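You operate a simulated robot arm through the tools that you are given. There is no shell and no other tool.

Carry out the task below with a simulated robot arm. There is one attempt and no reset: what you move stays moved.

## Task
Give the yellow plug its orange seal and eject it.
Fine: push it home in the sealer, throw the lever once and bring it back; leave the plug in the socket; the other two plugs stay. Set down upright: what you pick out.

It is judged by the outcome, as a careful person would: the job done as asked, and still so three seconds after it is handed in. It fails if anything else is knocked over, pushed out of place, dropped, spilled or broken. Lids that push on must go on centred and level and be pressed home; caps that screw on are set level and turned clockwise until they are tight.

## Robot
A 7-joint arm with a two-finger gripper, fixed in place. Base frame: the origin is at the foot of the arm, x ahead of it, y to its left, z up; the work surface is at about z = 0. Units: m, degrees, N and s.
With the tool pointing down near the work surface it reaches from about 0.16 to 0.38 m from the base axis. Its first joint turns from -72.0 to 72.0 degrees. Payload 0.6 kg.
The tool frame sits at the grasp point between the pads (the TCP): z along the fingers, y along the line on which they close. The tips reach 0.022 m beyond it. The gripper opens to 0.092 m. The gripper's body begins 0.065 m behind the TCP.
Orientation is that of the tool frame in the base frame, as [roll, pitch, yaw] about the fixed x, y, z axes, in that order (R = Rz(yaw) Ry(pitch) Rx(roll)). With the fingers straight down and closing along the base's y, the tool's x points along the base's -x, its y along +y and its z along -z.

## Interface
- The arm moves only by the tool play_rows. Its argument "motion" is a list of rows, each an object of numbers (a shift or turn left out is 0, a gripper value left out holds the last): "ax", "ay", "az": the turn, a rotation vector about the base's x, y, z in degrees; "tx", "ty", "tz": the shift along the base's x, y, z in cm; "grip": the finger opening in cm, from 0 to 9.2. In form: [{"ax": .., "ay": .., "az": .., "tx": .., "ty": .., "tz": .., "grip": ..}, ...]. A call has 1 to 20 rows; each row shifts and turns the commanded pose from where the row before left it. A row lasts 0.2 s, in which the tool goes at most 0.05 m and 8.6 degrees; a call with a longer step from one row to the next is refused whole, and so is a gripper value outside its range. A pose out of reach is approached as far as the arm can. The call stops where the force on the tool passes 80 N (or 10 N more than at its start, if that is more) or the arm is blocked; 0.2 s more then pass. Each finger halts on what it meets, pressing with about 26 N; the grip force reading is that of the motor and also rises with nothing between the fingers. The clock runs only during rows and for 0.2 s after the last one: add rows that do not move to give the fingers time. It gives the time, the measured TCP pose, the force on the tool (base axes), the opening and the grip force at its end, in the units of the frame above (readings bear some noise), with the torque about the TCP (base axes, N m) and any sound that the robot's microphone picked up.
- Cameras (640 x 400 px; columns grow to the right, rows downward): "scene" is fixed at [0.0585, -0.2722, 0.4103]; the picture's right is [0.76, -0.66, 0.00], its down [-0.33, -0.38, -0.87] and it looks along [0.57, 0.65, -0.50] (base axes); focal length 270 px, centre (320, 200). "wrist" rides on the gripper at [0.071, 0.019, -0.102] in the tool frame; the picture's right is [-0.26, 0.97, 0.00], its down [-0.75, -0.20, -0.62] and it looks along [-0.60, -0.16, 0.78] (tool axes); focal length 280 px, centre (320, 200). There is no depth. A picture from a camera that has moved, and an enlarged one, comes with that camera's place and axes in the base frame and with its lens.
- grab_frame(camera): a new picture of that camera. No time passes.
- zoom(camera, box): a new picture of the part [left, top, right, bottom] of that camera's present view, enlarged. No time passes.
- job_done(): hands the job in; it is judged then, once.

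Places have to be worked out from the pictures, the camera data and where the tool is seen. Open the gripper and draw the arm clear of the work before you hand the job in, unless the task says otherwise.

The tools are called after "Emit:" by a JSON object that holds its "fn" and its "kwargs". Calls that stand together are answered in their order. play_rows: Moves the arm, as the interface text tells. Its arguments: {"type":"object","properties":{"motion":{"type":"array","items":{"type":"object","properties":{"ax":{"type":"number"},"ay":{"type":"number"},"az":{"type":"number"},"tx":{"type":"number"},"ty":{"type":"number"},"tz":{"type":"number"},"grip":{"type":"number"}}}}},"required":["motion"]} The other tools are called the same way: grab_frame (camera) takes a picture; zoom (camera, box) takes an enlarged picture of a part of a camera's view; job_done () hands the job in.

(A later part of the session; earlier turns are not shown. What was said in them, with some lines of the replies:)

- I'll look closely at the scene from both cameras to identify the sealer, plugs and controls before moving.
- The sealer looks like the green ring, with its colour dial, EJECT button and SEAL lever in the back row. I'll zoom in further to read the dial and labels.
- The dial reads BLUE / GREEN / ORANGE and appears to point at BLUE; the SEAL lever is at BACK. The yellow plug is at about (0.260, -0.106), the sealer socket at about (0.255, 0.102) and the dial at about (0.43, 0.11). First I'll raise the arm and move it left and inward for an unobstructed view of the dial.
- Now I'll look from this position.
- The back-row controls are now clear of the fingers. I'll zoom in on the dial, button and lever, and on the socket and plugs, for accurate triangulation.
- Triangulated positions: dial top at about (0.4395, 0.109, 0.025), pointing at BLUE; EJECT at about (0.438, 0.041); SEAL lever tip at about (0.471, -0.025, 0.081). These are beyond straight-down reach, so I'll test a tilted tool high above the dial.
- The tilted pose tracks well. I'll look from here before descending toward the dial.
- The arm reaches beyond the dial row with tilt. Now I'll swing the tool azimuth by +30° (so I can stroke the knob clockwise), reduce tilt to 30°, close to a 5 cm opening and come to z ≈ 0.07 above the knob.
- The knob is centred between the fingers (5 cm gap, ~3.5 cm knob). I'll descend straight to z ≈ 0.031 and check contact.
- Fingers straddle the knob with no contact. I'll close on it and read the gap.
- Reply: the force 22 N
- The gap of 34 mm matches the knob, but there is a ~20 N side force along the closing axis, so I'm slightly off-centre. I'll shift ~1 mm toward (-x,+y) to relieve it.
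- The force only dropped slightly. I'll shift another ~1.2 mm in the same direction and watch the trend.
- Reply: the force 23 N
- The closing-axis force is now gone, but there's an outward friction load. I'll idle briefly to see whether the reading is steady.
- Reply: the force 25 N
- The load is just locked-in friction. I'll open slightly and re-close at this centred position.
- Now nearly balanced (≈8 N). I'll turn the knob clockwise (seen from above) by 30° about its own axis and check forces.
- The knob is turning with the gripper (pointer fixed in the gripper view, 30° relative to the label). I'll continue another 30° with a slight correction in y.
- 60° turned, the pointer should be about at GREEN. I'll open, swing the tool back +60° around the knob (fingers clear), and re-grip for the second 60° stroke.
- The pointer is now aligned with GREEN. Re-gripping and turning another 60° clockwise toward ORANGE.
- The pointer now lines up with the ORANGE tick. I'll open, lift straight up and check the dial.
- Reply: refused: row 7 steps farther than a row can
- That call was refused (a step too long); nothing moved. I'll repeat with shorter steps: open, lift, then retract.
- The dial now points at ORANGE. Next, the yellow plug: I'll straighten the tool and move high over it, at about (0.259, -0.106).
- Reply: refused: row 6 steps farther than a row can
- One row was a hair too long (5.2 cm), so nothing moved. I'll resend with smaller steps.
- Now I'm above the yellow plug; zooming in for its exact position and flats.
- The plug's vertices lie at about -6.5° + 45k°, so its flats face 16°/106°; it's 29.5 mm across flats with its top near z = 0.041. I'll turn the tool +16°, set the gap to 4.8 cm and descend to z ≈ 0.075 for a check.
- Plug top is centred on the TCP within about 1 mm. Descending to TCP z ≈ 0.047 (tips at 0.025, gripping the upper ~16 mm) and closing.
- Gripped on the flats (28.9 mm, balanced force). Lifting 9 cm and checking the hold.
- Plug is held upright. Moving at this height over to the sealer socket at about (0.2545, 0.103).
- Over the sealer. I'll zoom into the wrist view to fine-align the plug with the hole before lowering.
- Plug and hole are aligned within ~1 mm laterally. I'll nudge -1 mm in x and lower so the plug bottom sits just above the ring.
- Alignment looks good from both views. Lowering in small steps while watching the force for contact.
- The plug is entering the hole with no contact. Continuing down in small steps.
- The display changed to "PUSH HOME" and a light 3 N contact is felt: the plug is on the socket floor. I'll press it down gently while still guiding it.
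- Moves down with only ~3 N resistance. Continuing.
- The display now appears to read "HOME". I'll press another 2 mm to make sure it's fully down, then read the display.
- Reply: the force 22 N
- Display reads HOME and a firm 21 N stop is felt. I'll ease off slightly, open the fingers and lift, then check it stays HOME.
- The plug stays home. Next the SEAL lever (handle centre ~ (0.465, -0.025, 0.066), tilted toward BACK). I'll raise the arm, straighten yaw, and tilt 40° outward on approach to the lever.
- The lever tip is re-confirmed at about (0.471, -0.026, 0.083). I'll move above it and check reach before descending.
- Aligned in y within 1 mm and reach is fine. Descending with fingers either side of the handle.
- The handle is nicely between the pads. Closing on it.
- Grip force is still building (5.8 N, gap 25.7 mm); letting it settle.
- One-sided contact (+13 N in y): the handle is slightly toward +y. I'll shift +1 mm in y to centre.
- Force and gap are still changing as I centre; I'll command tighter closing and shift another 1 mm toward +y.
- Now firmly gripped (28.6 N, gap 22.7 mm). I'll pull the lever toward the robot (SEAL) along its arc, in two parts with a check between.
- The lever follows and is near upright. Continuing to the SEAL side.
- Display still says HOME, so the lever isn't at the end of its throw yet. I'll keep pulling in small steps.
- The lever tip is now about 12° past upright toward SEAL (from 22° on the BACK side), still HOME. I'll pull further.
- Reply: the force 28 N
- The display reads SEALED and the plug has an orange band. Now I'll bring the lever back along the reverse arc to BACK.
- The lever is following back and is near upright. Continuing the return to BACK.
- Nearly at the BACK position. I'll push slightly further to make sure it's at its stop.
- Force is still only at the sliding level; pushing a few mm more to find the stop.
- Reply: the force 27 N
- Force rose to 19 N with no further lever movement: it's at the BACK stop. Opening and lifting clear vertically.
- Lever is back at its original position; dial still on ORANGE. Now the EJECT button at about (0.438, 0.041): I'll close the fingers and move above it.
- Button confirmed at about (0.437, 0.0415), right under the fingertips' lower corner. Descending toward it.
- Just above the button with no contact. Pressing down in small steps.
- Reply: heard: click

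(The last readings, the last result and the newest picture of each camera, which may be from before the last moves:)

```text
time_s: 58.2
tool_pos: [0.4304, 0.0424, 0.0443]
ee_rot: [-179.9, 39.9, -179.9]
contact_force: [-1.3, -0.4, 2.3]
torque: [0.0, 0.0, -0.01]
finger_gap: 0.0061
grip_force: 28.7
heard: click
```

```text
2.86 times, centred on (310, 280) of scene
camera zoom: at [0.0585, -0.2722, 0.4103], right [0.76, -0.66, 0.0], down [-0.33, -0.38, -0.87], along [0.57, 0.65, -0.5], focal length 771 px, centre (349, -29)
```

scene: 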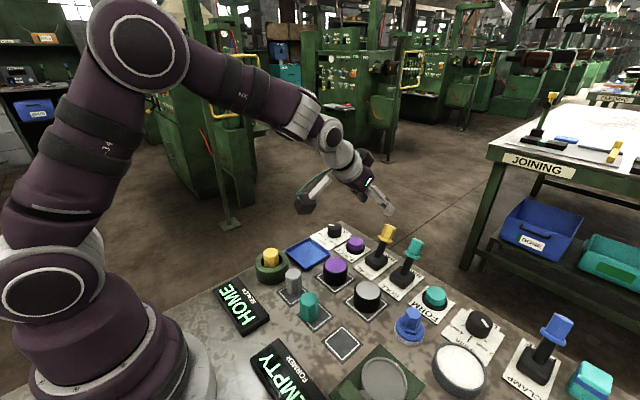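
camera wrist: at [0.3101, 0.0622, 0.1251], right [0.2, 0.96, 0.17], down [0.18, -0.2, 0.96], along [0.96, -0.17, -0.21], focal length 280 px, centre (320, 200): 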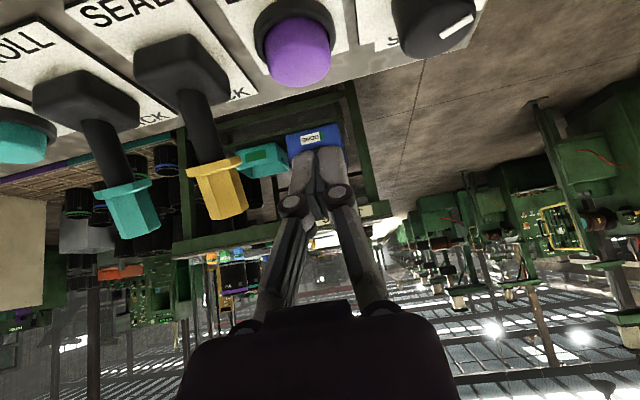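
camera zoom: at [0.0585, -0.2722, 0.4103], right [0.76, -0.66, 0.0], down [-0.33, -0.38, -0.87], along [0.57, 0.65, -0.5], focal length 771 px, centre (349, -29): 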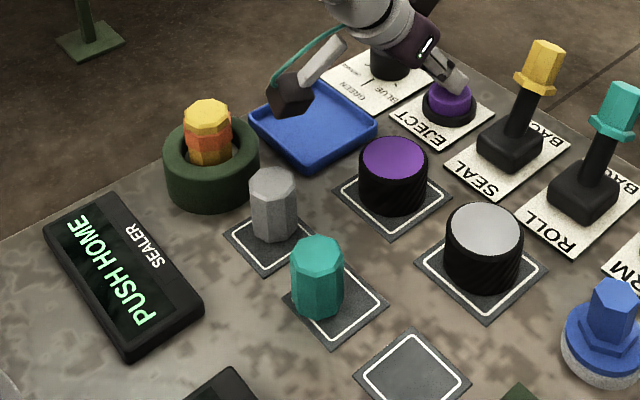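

A click was heard; the plug, with its orange seal, has popped up and the display returned to "PUSH HOME" (ejected). I'll lift off the button and retract clear.

Emit:
{"fn": "play_rows", "kwargs": {"motion": [{"tz": 1}, {"tz": 3}, {"tz": 4}, {"tz": 4, "tx": -2}, {"tz": 3, "tx": -3, "ay": 8}, {"tx": -3, "tz": 2, "ay": 8}, {"tx": -3, "ay": 8}, {"tx": -3, "ay": 8, "ty": -3}, {"tx": -3, "ay": 8, "ty": -3, "grip": 9.0}, {"ty": -3}, {}, {}, {}]}}

Emit:
{"fn": "grab_frame", "kwargs": {"camera": "scene"}}

Emit:
{"fn": "zoom", "kwargs": {"camera": "scene", "box": [200, 210, 340, 320]}}

Emit:
{"fn": "grab_frame", "kwargs": {"camera": "wrist"}}

```text
time_s: 61.0
tool_pos: [0.258, -0.0477, 0.214]
ee_rot: [-179.9, -0.1, -180.0]
contact_force: [-1.0, 0.0, 0.8]
torque: [-0.01, 0.02, 0.0]
finger_gap: 0.0902
grip_force: 0.0
```

```text
taken
```

scene: 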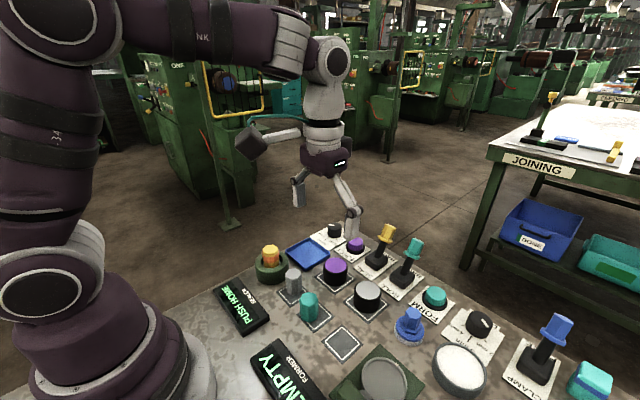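

```text
3.64 times, centred on (270, 265) of scene
camera zoom: at [0.0585, -0.2722, 0.4103], right [0.76, -0.66, 0.0], down [-0.33, -0.38, -0.87], along [0.57, 0.65, -0.5], focal length 981 px, centre (502, -36)
```

zoom: 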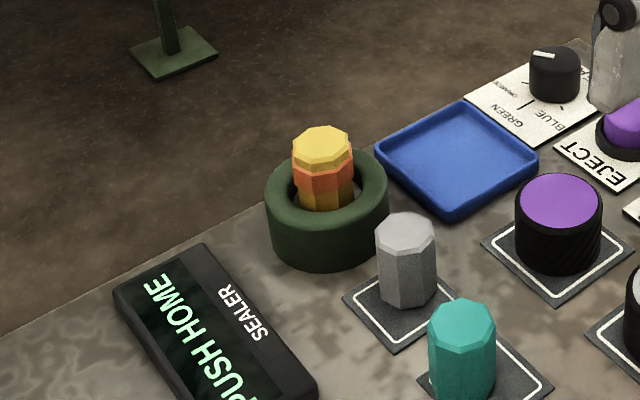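

```text
taken
camera wrist: at [0.1879, -0.0276, 0.3155], right [0.26, 0.96, 0.0], down [0.75, -0.2, 0.62], along [0.6, -0.17, -0.78], focal length 280 px, centre (320, 200)
```

wrist: 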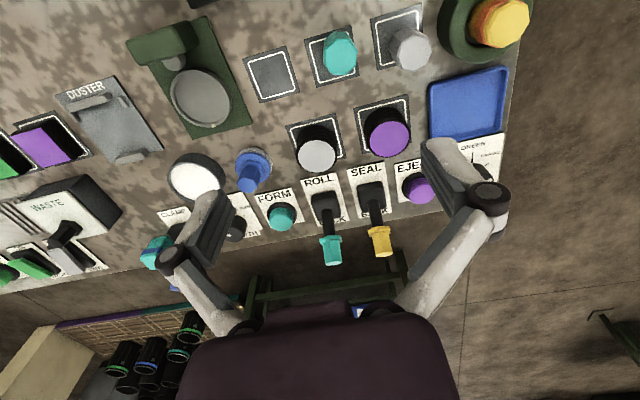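

The yellow plug stands upright in the socket with its orange seal, ejected. The lever is at BACK, the other two plugs are untouched, and the gripper is open and clear of the work. I'm handing the job in.

Emit:
{"fn": "job_done", "kwargs": {}}

```text
The job is handed in.
```

The yellow plug has its orange seal, has been ejected, and is standing upright in the sealer socket. The job is handed in.

- **Dial:** I turned the seal dial from BLUE to ORANGE before sealing.
- **Push home:** I set the plug in the sealer and pressed it down to a firm stop. The display read HOME and stayed there after I let go.
- **Lever:** I threw the SEAL lever once, the display changed to SEALED and the orange band appeared. I then brought the lever back to its stop at BACK.
- **Eject:** I pressed EJECT and heard a click. The plug popped up, and the display now reads PUSH HOME because the plug is no longer pressed down.

The teal and grey plugs were not touched, and in the last pictures nothing else looked knocked over or moved. The gripper is open and clear of the work.
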